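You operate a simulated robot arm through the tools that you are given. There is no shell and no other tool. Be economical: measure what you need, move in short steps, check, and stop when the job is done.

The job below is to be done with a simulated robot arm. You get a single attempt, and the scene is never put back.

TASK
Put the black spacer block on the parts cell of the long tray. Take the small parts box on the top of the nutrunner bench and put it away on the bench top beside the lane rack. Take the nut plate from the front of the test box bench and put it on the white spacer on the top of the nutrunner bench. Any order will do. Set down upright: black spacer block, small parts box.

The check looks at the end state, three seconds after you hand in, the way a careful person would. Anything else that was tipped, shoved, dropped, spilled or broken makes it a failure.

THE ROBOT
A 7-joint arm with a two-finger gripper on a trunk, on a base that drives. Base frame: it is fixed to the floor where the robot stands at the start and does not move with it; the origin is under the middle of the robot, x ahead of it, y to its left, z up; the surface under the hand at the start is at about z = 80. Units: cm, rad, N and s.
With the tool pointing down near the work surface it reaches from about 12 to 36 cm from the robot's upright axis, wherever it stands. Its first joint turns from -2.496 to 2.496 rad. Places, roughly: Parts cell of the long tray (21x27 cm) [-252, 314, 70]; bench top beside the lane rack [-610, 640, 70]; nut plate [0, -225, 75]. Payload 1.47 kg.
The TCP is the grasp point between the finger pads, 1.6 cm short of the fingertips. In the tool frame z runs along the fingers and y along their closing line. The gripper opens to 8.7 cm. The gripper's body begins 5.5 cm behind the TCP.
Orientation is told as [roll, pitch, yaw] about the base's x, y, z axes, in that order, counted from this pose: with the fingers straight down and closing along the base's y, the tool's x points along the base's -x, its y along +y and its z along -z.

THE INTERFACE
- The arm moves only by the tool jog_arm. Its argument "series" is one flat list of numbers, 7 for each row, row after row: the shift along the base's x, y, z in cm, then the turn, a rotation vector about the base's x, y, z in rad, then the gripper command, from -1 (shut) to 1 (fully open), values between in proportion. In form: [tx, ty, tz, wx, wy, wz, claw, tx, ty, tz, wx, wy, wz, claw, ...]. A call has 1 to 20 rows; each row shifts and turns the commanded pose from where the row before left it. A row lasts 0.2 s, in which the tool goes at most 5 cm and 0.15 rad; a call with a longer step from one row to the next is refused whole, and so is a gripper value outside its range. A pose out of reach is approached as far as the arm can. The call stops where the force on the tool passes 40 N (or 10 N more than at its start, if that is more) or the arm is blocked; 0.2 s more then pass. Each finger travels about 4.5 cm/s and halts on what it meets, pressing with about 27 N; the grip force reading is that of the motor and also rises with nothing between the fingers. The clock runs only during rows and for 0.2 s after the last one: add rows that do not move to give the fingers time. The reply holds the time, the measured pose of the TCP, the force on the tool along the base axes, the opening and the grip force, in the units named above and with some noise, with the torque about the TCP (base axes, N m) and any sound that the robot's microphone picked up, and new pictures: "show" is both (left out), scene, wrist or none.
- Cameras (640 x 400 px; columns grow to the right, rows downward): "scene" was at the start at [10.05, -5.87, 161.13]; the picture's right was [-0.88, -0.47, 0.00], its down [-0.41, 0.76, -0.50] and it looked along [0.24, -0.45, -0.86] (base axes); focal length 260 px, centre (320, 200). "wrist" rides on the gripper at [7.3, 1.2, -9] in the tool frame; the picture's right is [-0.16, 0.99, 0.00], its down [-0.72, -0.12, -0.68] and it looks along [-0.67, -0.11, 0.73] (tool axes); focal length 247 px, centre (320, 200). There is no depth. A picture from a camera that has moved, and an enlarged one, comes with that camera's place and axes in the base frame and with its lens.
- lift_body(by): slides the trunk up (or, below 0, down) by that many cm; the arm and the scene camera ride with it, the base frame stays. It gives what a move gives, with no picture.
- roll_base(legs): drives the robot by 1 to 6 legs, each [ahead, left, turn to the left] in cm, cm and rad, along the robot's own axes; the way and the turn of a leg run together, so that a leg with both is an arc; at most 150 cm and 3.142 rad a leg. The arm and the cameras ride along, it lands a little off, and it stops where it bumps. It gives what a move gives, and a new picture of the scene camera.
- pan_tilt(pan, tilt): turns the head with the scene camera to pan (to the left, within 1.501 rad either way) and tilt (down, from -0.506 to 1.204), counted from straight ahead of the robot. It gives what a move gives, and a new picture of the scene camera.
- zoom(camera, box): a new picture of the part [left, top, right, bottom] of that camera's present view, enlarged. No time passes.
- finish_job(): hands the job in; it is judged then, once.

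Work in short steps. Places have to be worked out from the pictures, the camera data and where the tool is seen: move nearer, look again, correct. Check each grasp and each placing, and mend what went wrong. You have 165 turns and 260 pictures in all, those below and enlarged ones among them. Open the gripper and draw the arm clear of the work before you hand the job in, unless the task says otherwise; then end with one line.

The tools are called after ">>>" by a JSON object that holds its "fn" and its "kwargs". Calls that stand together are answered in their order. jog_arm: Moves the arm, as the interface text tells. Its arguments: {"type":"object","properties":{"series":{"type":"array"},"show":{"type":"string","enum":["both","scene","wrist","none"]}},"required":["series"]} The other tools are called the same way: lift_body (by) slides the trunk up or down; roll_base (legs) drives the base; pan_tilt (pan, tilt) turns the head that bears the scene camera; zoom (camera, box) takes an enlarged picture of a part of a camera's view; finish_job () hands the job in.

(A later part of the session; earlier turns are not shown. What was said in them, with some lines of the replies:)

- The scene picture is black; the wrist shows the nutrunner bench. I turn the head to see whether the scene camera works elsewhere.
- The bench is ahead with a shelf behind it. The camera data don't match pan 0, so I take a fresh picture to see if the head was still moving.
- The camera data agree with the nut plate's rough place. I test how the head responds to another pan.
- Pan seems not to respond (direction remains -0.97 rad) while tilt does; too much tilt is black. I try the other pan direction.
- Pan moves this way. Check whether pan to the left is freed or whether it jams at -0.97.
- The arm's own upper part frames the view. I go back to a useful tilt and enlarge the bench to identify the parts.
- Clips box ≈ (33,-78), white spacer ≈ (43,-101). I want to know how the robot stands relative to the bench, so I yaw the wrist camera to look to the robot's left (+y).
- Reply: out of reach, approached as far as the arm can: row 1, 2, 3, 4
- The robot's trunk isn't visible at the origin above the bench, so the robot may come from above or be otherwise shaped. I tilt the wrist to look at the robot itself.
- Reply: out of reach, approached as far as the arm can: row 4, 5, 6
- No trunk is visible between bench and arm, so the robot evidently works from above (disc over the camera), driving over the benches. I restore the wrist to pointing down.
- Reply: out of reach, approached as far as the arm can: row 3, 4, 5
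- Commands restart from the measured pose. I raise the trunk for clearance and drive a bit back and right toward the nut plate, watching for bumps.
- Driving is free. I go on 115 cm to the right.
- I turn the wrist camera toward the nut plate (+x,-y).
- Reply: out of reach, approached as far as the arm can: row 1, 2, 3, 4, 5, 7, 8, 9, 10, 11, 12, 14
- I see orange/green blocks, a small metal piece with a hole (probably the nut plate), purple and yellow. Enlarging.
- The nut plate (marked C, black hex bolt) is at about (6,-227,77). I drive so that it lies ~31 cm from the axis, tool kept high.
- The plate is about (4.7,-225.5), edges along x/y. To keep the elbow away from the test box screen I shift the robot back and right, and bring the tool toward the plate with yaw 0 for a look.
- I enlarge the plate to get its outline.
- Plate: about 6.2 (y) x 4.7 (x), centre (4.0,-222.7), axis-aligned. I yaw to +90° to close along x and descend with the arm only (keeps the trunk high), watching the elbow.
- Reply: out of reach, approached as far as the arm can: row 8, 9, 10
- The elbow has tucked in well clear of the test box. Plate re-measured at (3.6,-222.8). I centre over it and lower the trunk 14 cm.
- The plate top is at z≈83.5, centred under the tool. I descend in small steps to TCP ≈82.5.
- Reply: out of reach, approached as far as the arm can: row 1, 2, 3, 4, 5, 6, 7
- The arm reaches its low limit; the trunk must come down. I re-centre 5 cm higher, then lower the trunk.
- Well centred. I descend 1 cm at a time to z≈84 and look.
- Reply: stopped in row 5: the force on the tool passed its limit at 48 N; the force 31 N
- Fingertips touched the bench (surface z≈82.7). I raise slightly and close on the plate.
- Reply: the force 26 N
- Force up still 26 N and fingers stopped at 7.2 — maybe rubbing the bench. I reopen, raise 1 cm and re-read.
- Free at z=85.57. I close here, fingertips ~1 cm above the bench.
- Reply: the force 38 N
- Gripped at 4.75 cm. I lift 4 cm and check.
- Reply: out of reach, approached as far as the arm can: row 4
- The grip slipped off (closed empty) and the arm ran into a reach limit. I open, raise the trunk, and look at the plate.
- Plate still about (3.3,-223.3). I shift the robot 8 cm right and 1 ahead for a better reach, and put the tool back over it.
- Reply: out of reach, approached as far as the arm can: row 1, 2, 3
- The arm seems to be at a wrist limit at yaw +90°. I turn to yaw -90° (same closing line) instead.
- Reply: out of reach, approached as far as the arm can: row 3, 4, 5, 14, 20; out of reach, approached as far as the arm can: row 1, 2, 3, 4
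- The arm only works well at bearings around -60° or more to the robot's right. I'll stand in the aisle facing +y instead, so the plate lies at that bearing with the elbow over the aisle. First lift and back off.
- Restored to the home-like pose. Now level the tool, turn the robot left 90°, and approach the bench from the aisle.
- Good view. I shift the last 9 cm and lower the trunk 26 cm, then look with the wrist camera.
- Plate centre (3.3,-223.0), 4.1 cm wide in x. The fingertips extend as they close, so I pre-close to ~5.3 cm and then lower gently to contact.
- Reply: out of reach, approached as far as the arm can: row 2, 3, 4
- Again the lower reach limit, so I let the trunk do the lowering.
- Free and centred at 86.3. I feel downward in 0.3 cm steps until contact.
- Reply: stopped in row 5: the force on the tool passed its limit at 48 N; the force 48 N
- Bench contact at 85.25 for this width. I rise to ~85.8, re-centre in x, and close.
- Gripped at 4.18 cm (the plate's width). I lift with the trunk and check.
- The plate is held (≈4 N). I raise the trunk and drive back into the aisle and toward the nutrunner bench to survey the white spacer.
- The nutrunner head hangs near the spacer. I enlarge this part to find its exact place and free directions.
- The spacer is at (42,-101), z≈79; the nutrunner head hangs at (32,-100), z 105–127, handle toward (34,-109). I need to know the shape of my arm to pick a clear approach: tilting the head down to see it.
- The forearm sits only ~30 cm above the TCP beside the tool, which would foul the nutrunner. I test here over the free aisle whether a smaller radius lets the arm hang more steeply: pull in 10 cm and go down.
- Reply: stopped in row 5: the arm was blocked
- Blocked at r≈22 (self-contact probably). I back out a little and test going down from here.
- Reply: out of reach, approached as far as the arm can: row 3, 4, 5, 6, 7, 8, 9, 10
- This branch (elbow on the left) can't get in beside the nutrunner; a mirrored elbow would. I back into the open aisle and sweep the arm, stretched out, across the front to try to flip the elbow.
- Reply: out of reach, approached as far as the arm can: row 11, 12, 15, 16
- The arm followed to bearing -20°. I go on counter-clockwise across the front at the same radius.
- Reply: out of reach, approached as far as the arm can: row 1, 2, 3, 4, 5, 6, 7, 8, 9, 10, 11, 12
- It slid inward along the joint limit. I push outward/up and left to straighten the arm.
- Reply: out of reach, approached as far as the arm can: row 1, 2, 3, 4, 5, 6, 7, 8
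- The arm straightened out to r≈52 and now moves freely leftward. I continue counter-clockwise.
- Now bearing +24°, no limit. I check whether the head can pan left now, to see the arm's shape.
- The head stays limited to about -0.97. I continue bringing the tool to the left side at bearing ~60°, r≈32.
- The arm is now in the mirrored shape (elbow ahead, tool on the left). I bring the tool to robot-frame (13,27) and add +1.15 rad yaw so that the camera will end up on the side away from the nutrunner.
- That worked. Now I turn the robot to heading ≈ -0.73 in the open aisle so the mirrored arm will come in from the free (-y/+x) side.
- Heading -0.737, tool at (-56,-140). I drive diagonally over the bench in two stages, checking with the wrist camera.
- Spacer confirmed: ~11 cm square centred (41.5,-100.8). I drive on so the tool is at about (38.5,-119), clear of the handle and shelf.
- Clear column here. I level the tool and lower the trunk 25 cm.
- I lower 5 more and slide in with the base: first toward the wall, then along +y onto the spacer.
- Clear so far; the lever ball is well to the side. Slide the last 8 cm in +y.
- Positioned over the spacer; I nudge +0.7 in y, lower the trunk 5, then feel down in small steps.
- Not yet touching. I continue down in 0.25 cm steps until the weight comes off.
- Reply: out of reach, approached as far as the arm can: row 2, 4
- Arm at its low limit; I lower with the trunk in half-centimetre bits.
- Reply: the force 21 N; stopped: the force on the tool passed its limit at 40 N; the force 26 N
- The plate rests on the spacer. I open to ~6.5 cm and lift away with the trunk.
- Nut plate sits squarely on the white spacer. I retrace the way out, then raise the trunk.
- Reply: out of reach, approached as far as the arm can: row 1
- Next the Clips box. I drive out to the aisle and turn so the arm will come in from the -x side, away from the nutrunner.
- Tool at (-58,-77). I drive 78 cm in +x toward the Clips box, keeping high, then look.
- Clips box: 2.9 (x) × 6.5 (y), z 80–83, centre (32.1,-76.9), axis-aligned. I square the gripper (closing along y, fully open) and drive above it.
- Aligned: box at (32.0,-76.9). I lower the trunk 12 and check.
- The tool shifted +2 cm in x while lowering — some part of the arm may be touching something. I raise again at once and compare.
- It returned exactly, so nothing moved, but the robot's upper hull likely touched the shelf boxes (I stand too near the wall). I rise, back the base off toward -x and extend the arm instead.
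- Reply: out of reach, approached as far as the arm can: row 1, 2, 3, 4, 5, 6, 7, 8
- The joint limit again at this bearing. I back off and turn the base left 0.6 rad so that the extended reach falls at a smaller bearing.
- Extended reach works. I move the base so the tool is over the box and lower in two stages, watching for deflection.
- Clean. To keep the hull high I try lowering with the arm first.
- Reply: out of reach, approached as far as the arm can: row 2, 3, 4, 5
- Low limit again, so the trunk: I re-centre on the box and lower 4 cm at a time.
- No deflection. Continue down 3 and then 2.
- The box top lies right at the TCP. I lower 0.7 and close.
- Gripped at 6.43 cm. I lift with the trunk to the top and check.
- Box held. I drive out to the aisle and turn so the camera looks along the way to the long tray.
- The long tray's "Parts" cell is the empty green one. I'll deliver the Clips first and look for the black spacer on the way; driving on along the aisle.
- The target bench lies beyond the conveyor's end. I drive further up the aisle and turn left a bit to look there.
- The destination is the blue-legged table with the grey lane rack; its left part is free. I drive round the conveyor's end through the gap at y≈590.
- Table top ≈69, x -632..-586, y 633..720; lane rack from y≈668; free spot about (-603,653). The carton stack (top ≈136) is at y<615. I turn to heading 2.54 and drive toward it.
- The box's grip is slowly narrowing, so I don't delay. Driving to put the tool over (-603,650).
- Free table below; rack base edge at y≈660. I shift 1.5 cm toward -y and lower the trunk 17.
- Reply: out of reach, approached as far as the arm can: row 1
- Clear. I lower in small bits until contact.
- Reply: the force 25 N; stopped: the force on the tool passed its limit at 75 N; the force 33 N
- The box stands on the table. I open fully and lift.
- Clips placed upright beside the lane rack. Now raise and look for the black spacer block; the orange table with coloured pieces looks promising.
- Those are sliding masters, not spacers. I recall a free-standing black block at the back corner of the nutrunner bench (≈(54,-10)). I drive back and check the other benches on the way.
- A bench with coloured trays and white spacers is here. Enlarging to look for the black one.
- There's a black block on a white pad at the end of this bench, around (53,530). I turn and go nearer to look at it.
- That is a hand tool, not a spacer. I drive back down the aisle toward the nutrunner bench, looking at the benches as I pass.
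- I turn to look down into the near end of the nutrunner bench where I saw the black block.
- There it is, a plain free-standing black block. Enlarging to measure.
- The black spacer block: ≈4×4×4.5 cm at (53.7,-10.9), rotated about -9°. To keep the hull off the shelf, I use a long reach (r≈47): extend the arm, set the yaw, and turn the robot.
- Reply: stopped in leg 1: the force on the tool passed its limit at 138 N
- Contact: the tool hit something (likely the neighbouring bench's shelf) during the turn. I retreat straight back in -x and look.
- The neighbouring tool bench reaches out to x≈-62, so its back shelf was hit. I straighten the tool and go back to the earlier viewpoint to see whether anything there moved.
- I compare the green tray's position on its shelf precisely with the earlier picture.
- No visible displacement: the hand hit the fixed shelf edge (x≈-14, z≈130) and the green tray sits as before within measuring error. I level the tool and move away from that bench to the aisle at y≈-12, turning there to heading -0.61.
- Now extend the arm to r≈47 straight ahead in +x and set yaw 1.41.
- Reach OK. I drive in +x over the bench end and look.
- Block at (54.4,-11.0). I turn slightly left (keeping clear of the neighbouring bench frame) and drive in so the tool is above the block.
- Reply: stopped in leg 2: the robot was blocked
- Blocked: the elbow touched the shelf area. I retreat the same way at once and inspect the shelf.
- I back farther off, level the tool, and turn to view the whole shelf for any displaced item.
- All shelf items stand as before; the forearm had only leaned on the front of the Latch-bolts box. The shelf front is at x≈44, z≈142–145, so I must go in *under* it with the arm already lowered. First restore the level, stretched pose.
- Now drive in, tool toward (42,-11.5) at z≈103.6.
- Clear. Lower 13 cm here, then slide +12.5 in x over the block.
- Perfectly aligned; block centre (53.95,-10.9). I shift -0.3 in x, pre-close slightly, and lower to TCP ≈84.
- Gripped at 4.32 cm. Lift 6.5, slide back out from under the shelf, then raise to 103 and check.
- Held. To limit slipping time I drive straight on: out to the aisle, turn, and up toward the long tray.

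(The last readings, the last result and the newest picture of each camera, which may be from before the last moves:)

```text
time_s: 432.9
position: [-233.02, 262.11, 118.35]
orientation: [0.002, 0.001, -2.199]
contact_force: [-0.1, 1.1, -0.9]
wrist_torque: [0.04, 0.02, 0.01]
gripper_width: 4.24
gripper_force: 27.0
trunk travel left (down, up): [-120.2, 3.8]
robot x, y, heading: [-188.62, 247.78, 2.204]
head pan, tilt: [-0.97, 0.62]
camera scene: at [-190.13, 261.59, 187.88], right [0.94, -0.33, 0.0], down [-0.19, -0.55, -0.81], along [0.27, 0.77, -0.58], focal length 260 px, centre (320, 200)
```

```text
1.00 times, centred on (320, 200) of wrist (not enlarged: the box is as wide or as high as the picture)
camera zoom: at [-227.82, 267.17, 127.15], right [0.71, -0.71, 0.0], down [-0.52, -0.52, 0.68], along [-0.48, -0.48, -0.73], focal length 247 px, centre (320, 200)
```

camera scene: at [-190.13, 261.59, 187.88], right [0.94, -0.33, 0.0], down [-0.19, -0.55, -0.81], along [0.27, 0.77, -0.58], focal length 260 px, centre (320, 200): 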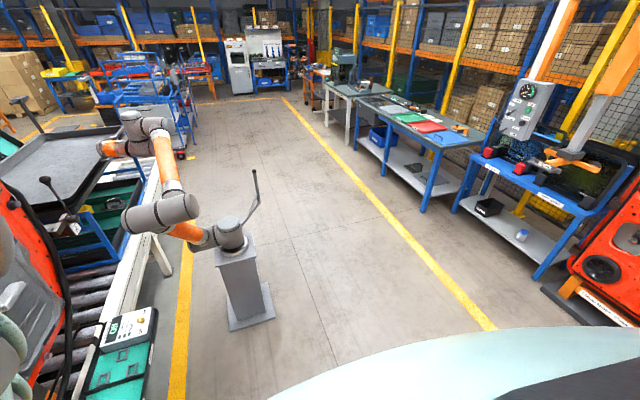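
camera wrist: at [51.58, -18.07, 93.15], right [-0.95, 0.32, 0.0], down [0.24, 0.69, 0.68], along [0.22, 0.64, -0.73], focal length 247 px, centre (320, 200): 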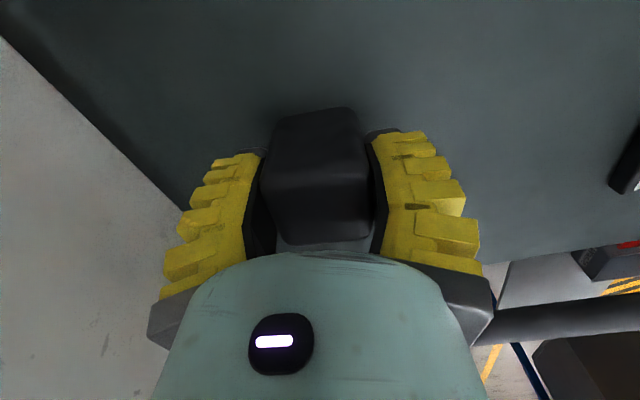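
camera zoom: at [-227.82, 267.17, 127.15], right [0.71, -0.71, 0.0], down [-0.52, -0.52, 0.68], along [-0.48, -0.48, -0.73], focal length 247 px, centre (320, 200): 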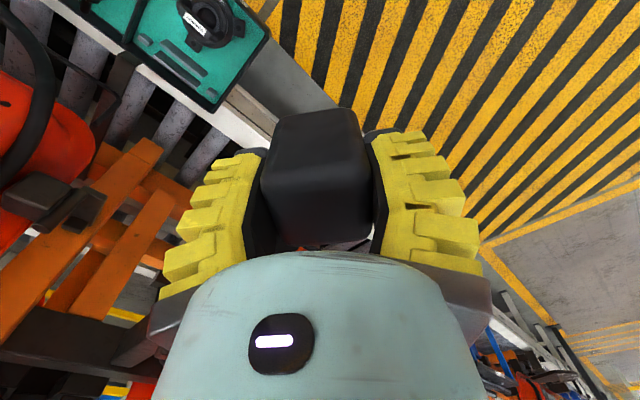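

The block is still held. I drive the last stretch so the tool is over the Parts cell at about (-246,312), keeping away from the door.

>>> {"fn": "roll_base", "kwargs": {"legs": [[48, -19.1, 0]]}}

>>> {"fn": "zoom", "kwargs": {"camera": "wrist", "box": [0, 0, 640, 400]}}

```text
time_s: 435.9
position: [-246.08, 311.79, 118.15]
orientation: [0.001, -0.002, -2.197]
contact_force: [-0.3, 0.4, -1.5]
wrist_torque: [0.02, -0.02, 0.0]
gripper_width: 4.24
gripper_force: 26.8
trunk travel left (down, up): [-120.2, 3.8]
robot x, y, heading: [-201.72, 297.29, 2.214]
head pan, tilt: [-0.97, 0.62]
camera scene: at [-203.27, 311.4, 187.88], right [0.94, -0.33, 0.0], down [-0.19, -0.55, -0.81], along [0.27, 0.77, -0.58], focal length 260 px, centre (320, 200)
```

scene: 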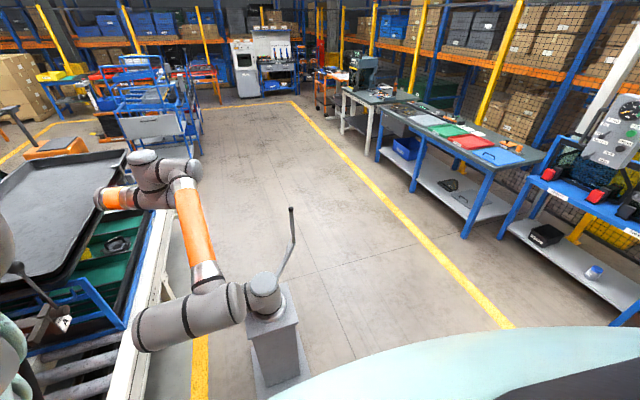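

```text
1.00 times, centred on (320, 200) of wrist (not enlarged: the box is as wide or as high as the picture)
camera zoom: at [-240.96, 316.98, 127.15], right [0.71, -0.71, 0.0], down [-0.52, -0.52, 0.68], along [-0.48, -0.48, -0.73], focal length 247 px, centre (320, 200)
```

zoom: 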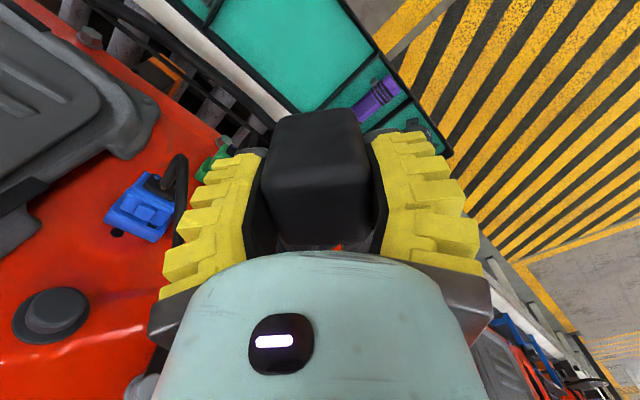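

The Parts cell spans x -260..-241, y 301..328. I shift the tool to (-248.5,313.3) and lower 34 cm.

>>> {"fn": "jog_arm", "kwargs": {"series": [-1.2, 0.8, 0, 0, 0, 0, -1, -1.2, 0.7, 0, 0, 0, 0, -1, 0, 0, 0, 0, 0, 0, -1], "show": "none"}}

>>> {"fn": "lift_body", "kwargs": {"by": -34}}

>>> {"fn": "zoom", "kwargs": {"camera": "wrist", "box": [0, 0, 640, 400]}}

```text
time_s: 436.7
position: [-247.21, 312.83, 118.35]
orientation: [0.001, 0.001, -2.197]
contact_force: [-0.9, 0.1, -0.6]
wrist_torque: [-0.01, -0.01, 0.04]
gripper_width: 4.24
gripper_force: 27.0
out of reach, approached as far as the arm can: row 2
trunk travel left (down, up): [-120.2, 3.8]
robot x, y, heading: [-201.84, 297.53, 2.208]
head pan, tilt: [-0.97, 0.62]
```

```text
time_s: 440.1
position: [-247.24, 312.69, 84.4]
orientation: [0.003, 0.001, -2.197]
contact_force: [0.4, 0.1, -1.0]
wrist_torque: [0.01, -0.01, 0.02]
gripper_width: 4.24
gripper_force: 27.1
trunk travel left (down, up): [-86.2, 37.8]
robot x, y, heading: [-202.17, 297.7, 2.207]
head pan, tilt: [-0.97, 0.62]
```

```text
1.00 times, centred on (320, 200) of wrist (not enlarged: the box is as wide or as high as the picture)
camera zoom: at [-242.03, 317.86, 93.3], right [0.71, -0.71, 0.0], down [-0.52, -0.52, 0.68], along [-0.48, -0.48, -0.73], focal length 247 px, centre (320, 200)
```

zoom: 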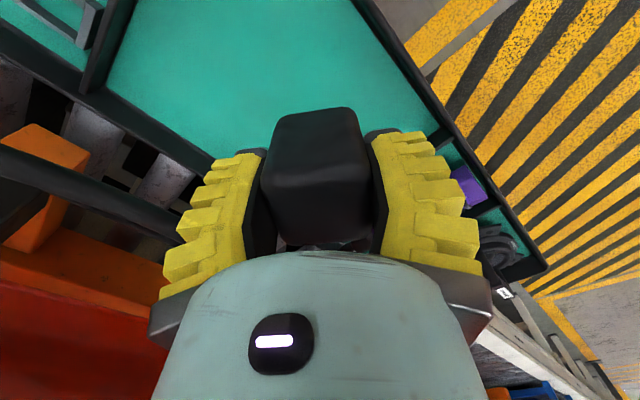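

Well inside the cell. Lower in decreasing steps until contact.

>>> {"fn": "lift_body", "kwargs": {"by": -4}}

>>> {"fn": "lift_body", "kwargs": {"by": -2}}

>>> {"fn": "lift_body", "kwargs": {"by": -1}}

>>> {"fn": "zoom", "kwargs": {"camera": "wrist", "box": [0, 0, 640, 400]}}

```text
time_s: 440.9
position: [-247.24, 312.77, 80.3]
orientation: [-0.001, 0.0, -2.198]
contact_force: [-0.4, 0.0, -0.7]
wrist_torque: [0.0, -0.03, -0.03]
gripper_width: 4.26
gripper_force: 26.9
trunk travel left (down, up): [-82.2, 41.8]
robot x, y, heading: [-201.8, 297.33, 2.207]
head pan, tilt: [-0.97, 0.62]
```

```text
time_s: 441.6
position: [-247.24, 312.77, 78.31]
orientation: [-0.001, 0.0, -2.196]
contact_force: [-0.5, -0.2, -0.7]
wrist_torque: [-0.02, -0.02, 0.02]
gripper_width: 4.26
gripper_force: 26.8
trunk travel left (down, up): [-80.2, 43.8]
robot x, y, heading: [-202.19, 297.36, 2.207]
head pan, tilt: [-0.97, 0.62]
```

```text
time_s: 442.1
position: [-247.32, 312.68, 77.35]
orientation: [0.0, 0.001, -2.197]
contact_force: [-0.1, -0.9, -0.9]
wrist_torque: [0.0, -0.03, -0.01]
gripper_width: 4.23
gripper_force: 27.1
trunk travel left (down, up): [-79.2, 44.8]
robot x, y, heading: [-201.92, 297.22, 2.211]
head pan, tilt: [-0.97, 0.62]
```

```text
1.00 times, centred on (320, 200) of wrist (not enlarged: the box is as wide or as high as the picture)
camera zoom: at [-242.05, 317.86, 86.3], right [0.71, -0.71, 0.0], down [-0.52, -0.52, 0.68], along [-0.48, -0.48, -0.73], focal length 247 px, centre (320, 200)
```

zoom: 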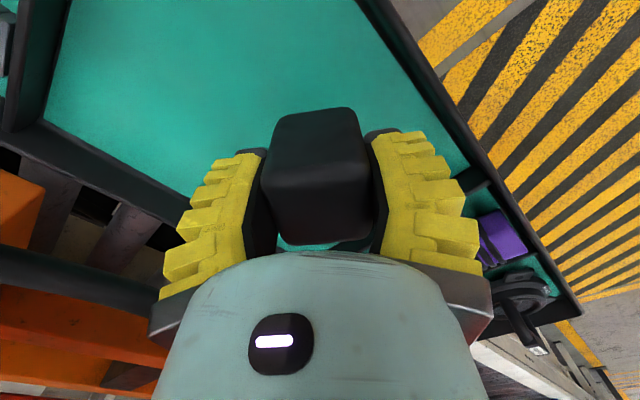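

>>> {"fn": "lift_body", "kwargs": {"by": -1}}

>>> {"fn": "lift_body", "kwargs": {"by": -0.7}}

>>> {"fn": "lift_body", "kwargs": {"by": -0.7}}

>>> {"fn": "lift_body", "kwargs": {"by": -0.6}}

```text
time_s: 442.7
position: [-247.27, 312.75, 76.34]
orientation: [0.0, -0.001, -2.199]
contact_force: [-0.3, -0.8, -1.0]
wrist_torque: [0.02, -0.03, -0.02]
gripper_width: 4.23
gripper_force: 27.1
trunk travel left (down, up): [-78.2, 45.8]
robot x, y, heading: [-202.05, 297.65, 2.209]
head pan, tilt: [-0.97, 0.62]
```

```text
time_s: 443.3
position: [-247.22, 312.78, 75.51]
orientation: [0.002, 0.002, -2.197]
contact_force: [0.3, 0.5, -0.9]
wrist_torque: [0.02, -0.02, 0.0]
gripper_width: 4.23
gripper_force: 27.1
trunk travel left (down, up): [-77.5, 46.5]
robot x, y, heading: [-202.02, 297.03, 2.205]
head pan, tilt: [-0.97, 0.62]
```

```text
time_s: 443.8
position: [-247.18, 312.74, 74.85]
orientation: [0.001, 0.001, -2.198]
contact_force: [-0.6, 0.7, -1.3]
wrist_torque: [-0.01, -0.03, 0.0]
gripper_width: 4.24
gripper_force: 27.4
trunk travel left (down, up): [-76.8, 47.2]
robot x, y, heading: [-201.77, 297.67, 2.205]
head pan, tilt: [-0.97, 0.62]
```

```text
time_s: 444.4
position: [-247.37, 312.73, 74.3]
orientation: [0.002, 0.001, -2.195]
contact_force: [-0.3, 1.2, -0.9]
wrist_torque: [0.02, 0.01, -0.04]
gripper_width: 4.24
gripper_force: 27.1
trunk travel left (down, up): [-76.2, 47.8]
robot x, y, heading: [-202.17, 297.51, 2.204]
head pan, tilt: [-0.97, 0.62]
```

>>> {"fn": "lift_body", "kwargs": {"by": -0.6}}

>>> {"fn": "lift_body", "kwargs": {"by": -0.6}}

>>> {"fn": "zoom", "kwargs": {"camera": "wrist", "box": [0, 0, 640, 400]}}

```text
time_s: 444.9
position: [-247.38, 312.67, 73.83]
orientation: [0.002, 0.001, -2.2]
contact_force: [0.6, -0.2, -0.9]
wrist_torque: [-0.05, 0.0, -0.01]
gripper_width: 4.27
gripper_force: 27.3
trunk travel left (down, up): [-75.6, 48.4]
robot x, y, heading: [-201.87, 297.71, 2.204]
head pan, tilt: [-0.97, 0.62]
```

```text
time_s: 445.5
position: [-247.25, 312.66, 73.12]
orientation: [0.001, 0.0, -2.197]
contact_force: [4.6, -1.5, 15.6]
wrist_torque: [-0.03, -0.09, 0.01]
gripper_width: 4.28
gripper_force: 26.8
trunk travel left (down, up): [-75.0, 49.0]
robot x, y, heading: [-201.64, 297.28, 2.21]
head pan, tilt: [-0.97, 0.62]
```

```text
1.00 times, centred on (320, 200) of wrist (not enlarged: the box is as wide or as high as the picture)
camera zoom: at [-242.07, 317.85, 82.14], right [0.71, -0.71, 0.0], down [-0.52, -0.52, 0.68], along [-0.48, -0.48, -0.73], focal length 247 px, centre (320, 200)
```

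zoom: 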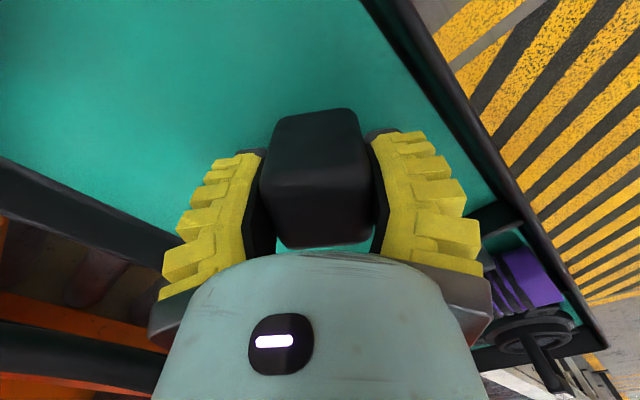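

Contact. I open and lift away.

>>> {"fn": "jog_arm", "kwargs": {"series": [0, 0, 0.1, 0, 0, 0, 0.2, 0, 0, 0.1, 0, 0, 0, 0.6, 0, 0, 0, 0, 0, 0, 0.6, 0, 0, 0, 0, 0, 0, 0.6], "show": "none"}}

>>> {"fn": "lift_body", "kwargs": {"by": 12}}

>>> {"fn": "zoom", "kwargs": {"camera": "wrist", "box": [0, 0, 640, 400]}}

```text
time_s: 446.5
position: [-247.24, 312.67, 73.3]
orientation: [0.001, 0.001, -2.197]
contact_force: [-0.3, 0.0, 0.4]
wrist_torque: [0.02, 0.02, 0.0]
gripper_width: 7.35
gripper_force: 2.6
trunk travel left (down, up): [-75.0, 49.0]
robot x, y, heading: [-201.68, 297.51, 2.21]
head pan, tilt: [-0.97, 0.62]
```

```text
time_s: 448.0
position: [-247.29, 312.7, 85.18]
orientation: [0.001, 0.002, -2.197]
contact_force: [-0.1, 0.5, -0.3]
wrist_torque: [0.03, -0.01, 0.0]
gripper_width: 7.33
gripper_force: 2.4
trunk travel left (down, up): [-87.0, 37.0]
robot x, y, heading: [-202.03, 296.97, 2.209]
head pan, tilt: [-0.97, 0.62]
```

```text
1.00 times, centred on (320, 200) of wrist (not enlarged: the box is as wide or as high as the picture)
camera zoom: at [-242.04, 317.84, 94.28], right [0.71, -0.71, 0.0], down [-0.52, -0.52, 0.68], along [-0.48, -0.48, -0.73], focal length 247 px, centre (320, 200)
```

zoom: 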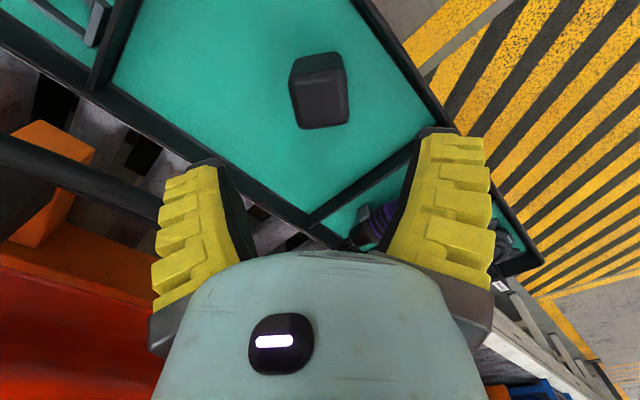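

The block stands upright in the Parts cell. I raise, back away into the aisle, and for a final check return to the earlier viewpoint to compare the green tray and the shelf.

>>> {"fn": "lift_body", "kwargs": {"by": 34}}

>>> {"fn": "roll_base", "kwargs": {"legs": [[-53, -37.9, 0], [0, 0, -2.471], [47.7, -77.5, 0], [47.7, -77.5, 0]]}}

>>> {"fn": "pan_tilt", "kwargs": {"pan": -0.97, "tilt": 0.45}}

```text
time_s: 451.3
position: [-247.29, 312.76, 119.33]
orientation: [0.0, -0.001, -2.198]
contact_force: [-0.2, 0.1, 0.0]
wrist_torque: [-0.01, 0.02, 0.02]
gripper_width: 7.3
gripper_force: 2.8
trunk travel left (down, up): [-121.0, 3.0]
robot x, y, heading: [-201.86, 297.45, 2.204]
head pan, tilt: [-0.97, 0.62]
```

```text
time_s: 469.4
position: [-42.09, 121.11, 119.3]
orientation: [-0.001, -0.001, 1.62]
contact_force: [0.4, -0.4, 0.4]
wrist_torque: [0.0, 0.0, -0.01]
gripper_width: 7.3
gripper_force: 2.5
trunk travel left (down, up): [-121.0, 3.0]
robot x, y, heading: [-87.26, 104.87, -0.262]
head pan, tilt: [-0.97, 0.62]
camera scene: at [-77.55, 94.75, 188.68], right [-0.95, -0.33, 0.0], down [-0.19, 0.55, -0.81], along [0.27, -0.77, -0.58], focal length 260 px, centre (320, 200)
```

scene: 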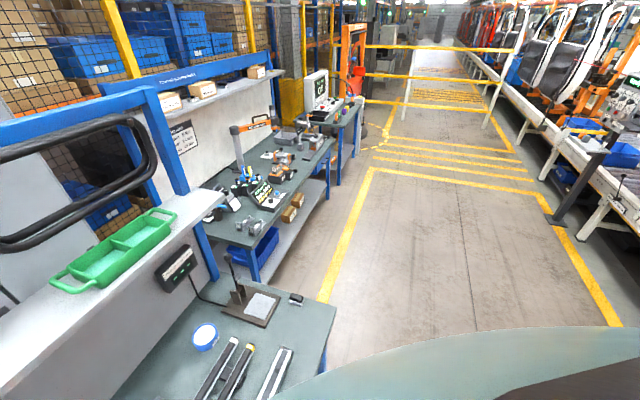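

```text
time_s: 470.1
position: [-42.07, 121.14, 119.34]
orientation: [-0.001, 0.0, 1.618]
contact_force: [-0.2, 0.1, 0.6]
wrist_torque: [0.01, 0.0, -0.02]
gripper_width: 7.31
gripper_force: 2.3
trunk travel left (down, up): [-121.0, 3.0]
robot x, y, heading: [-87.12, 104.58, -0.262]
head pan, tilt: [-0.97, 0.45]
camera scene: at [-77.41, 94.37, 190.16], right [-0.94, -0.33, 0.0], down [-0.14, 0.42, -0.9], along [0.29, -0.85, -0.44], focal length 260 px, centre (320, 200)
```

scene: 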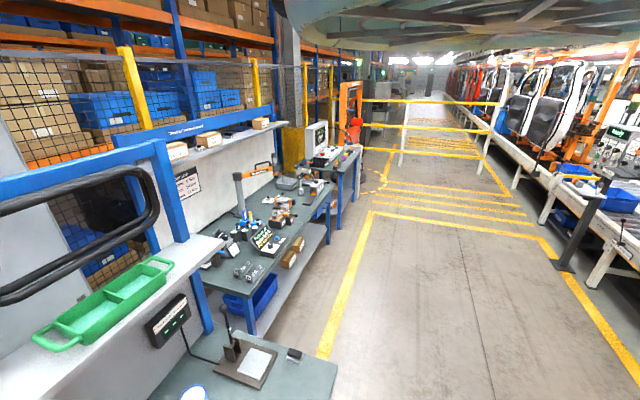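

>>> {"fn": "zoom", "kwargs": {"camera": "scene", "box": [40, 100, 440, 350]}}

>>> {"fn": "zoom", "kwargs": {"camera": "scene", "box": [150, 110, 280, 190]}}

```text
1.60 times, centred on (240, 225) of scene
camera zoom: at [-77.41, 94.37, 190.16], right [-0.94, -0.33, 0.0], down [-0.14, 0.42, -0.9], along [0.29, -0.85, -0.44], focal length 416 px, centre (448, 160)
```

zoom: 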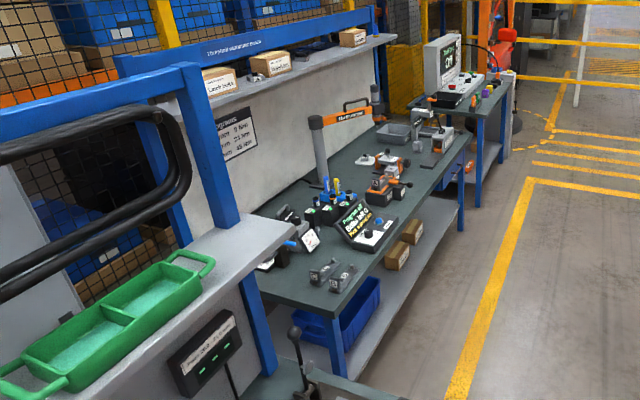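

```text
4.92 times, centred on (215, 150) of scene
camera zoom: at [-77.41, 94.37, 190.16], right [-0.94, -0.33, 0.0], down [-0.14, 0.42, -0.9], along [0.29, -0.85, -0.44], focal length 1279 px, centre (837, 446)
```

zoom: 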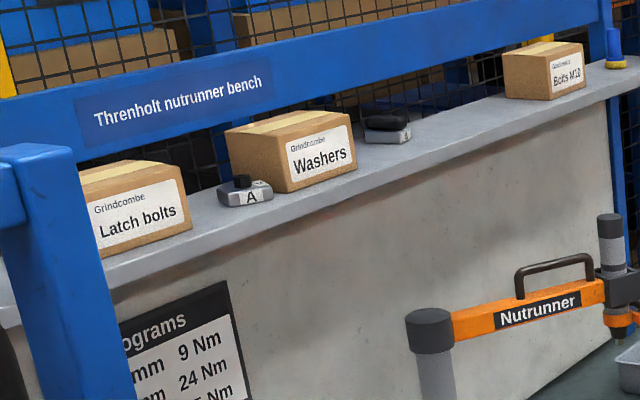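

Shelf items and green tray match their earlier positions within measuring error. The three jobs are done; I open the gripper fully (the arm is clear over the aisle side) and hand in.

>>> {"fn": "roll_base", "kwargs": {"legs": [[-30, 0, 0]]}}

>>> {"fn": "jog_arm", "kwargs": {"series": [0, 0, 0, 0, 0, 0, 1, 0, 0, 0, 0, 0, 0, 1], "show": "none"}}

>>> {"fn": "finish_job", "kwargs": {}}

```text
time_s: 472.2
position: [-71.47, 129.06, 119.32]
orientation: [0.0, 0.0, 1.616]
contact_force: [-0.3, 0.0, 0.5]
wrist_torque: [0.0, 0.04, 0.02]
gripper_width: 7.31
gripper_force: 2.4
trunk travel left (down, up): [-121.0, 3.0]
robot x, y, heading: [-116.78, 112.8, -0.265]
head pan, tilt: [-0.97, 0.45]
camera scene: at [-106.87, 102.25, 190.19], right [-0.95, -0.33, 0.0], down [-0.14, 0.41, -0.9], along [0.29, -0.85, -0.44], focal length 260 px, centre (320, 200)
```

scene: 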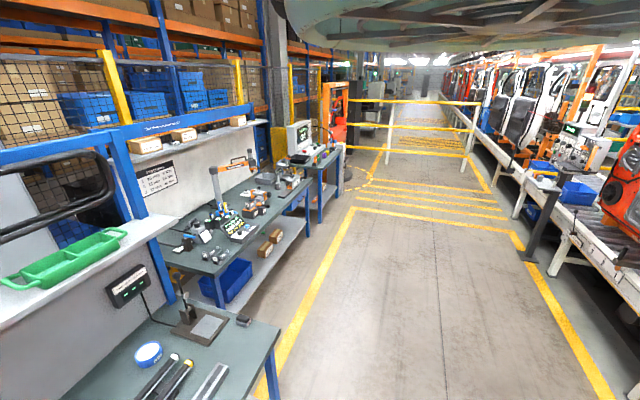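

```text
time_s: 472.8
position: [-71.48, 128.89, 119.25]
orientation: [-0.001, 0.001, 1.616]
contact_force: [0.3, 0.1, 0.5]
wrist_torque: [0.02, -0.02, -0.02]
gripper_width: 8.65
gripper_force: 0.0
trunk travel left (down, up): [-121.0, 3.0]
robot x, y, heading: [-116.15, 112.93, -0.259]
head pan, tilt: [-0.97, 0.45]
```

```text
The job is handed in.
```

All three items are placed and handed in: nut plate on the white spacer, Clips box upright beside the lane rack, black block upright in the Parts cell. I took the Clips box to be the small parts box, and an unlabelled black block on the nutrunner bench to be the spacer. The robot bumped fixtures three times (probably the tool-bench shelf once and the nutrunner-bench shelf twice); pictures from before and after showed nothing displaced, to within about 2 cm.
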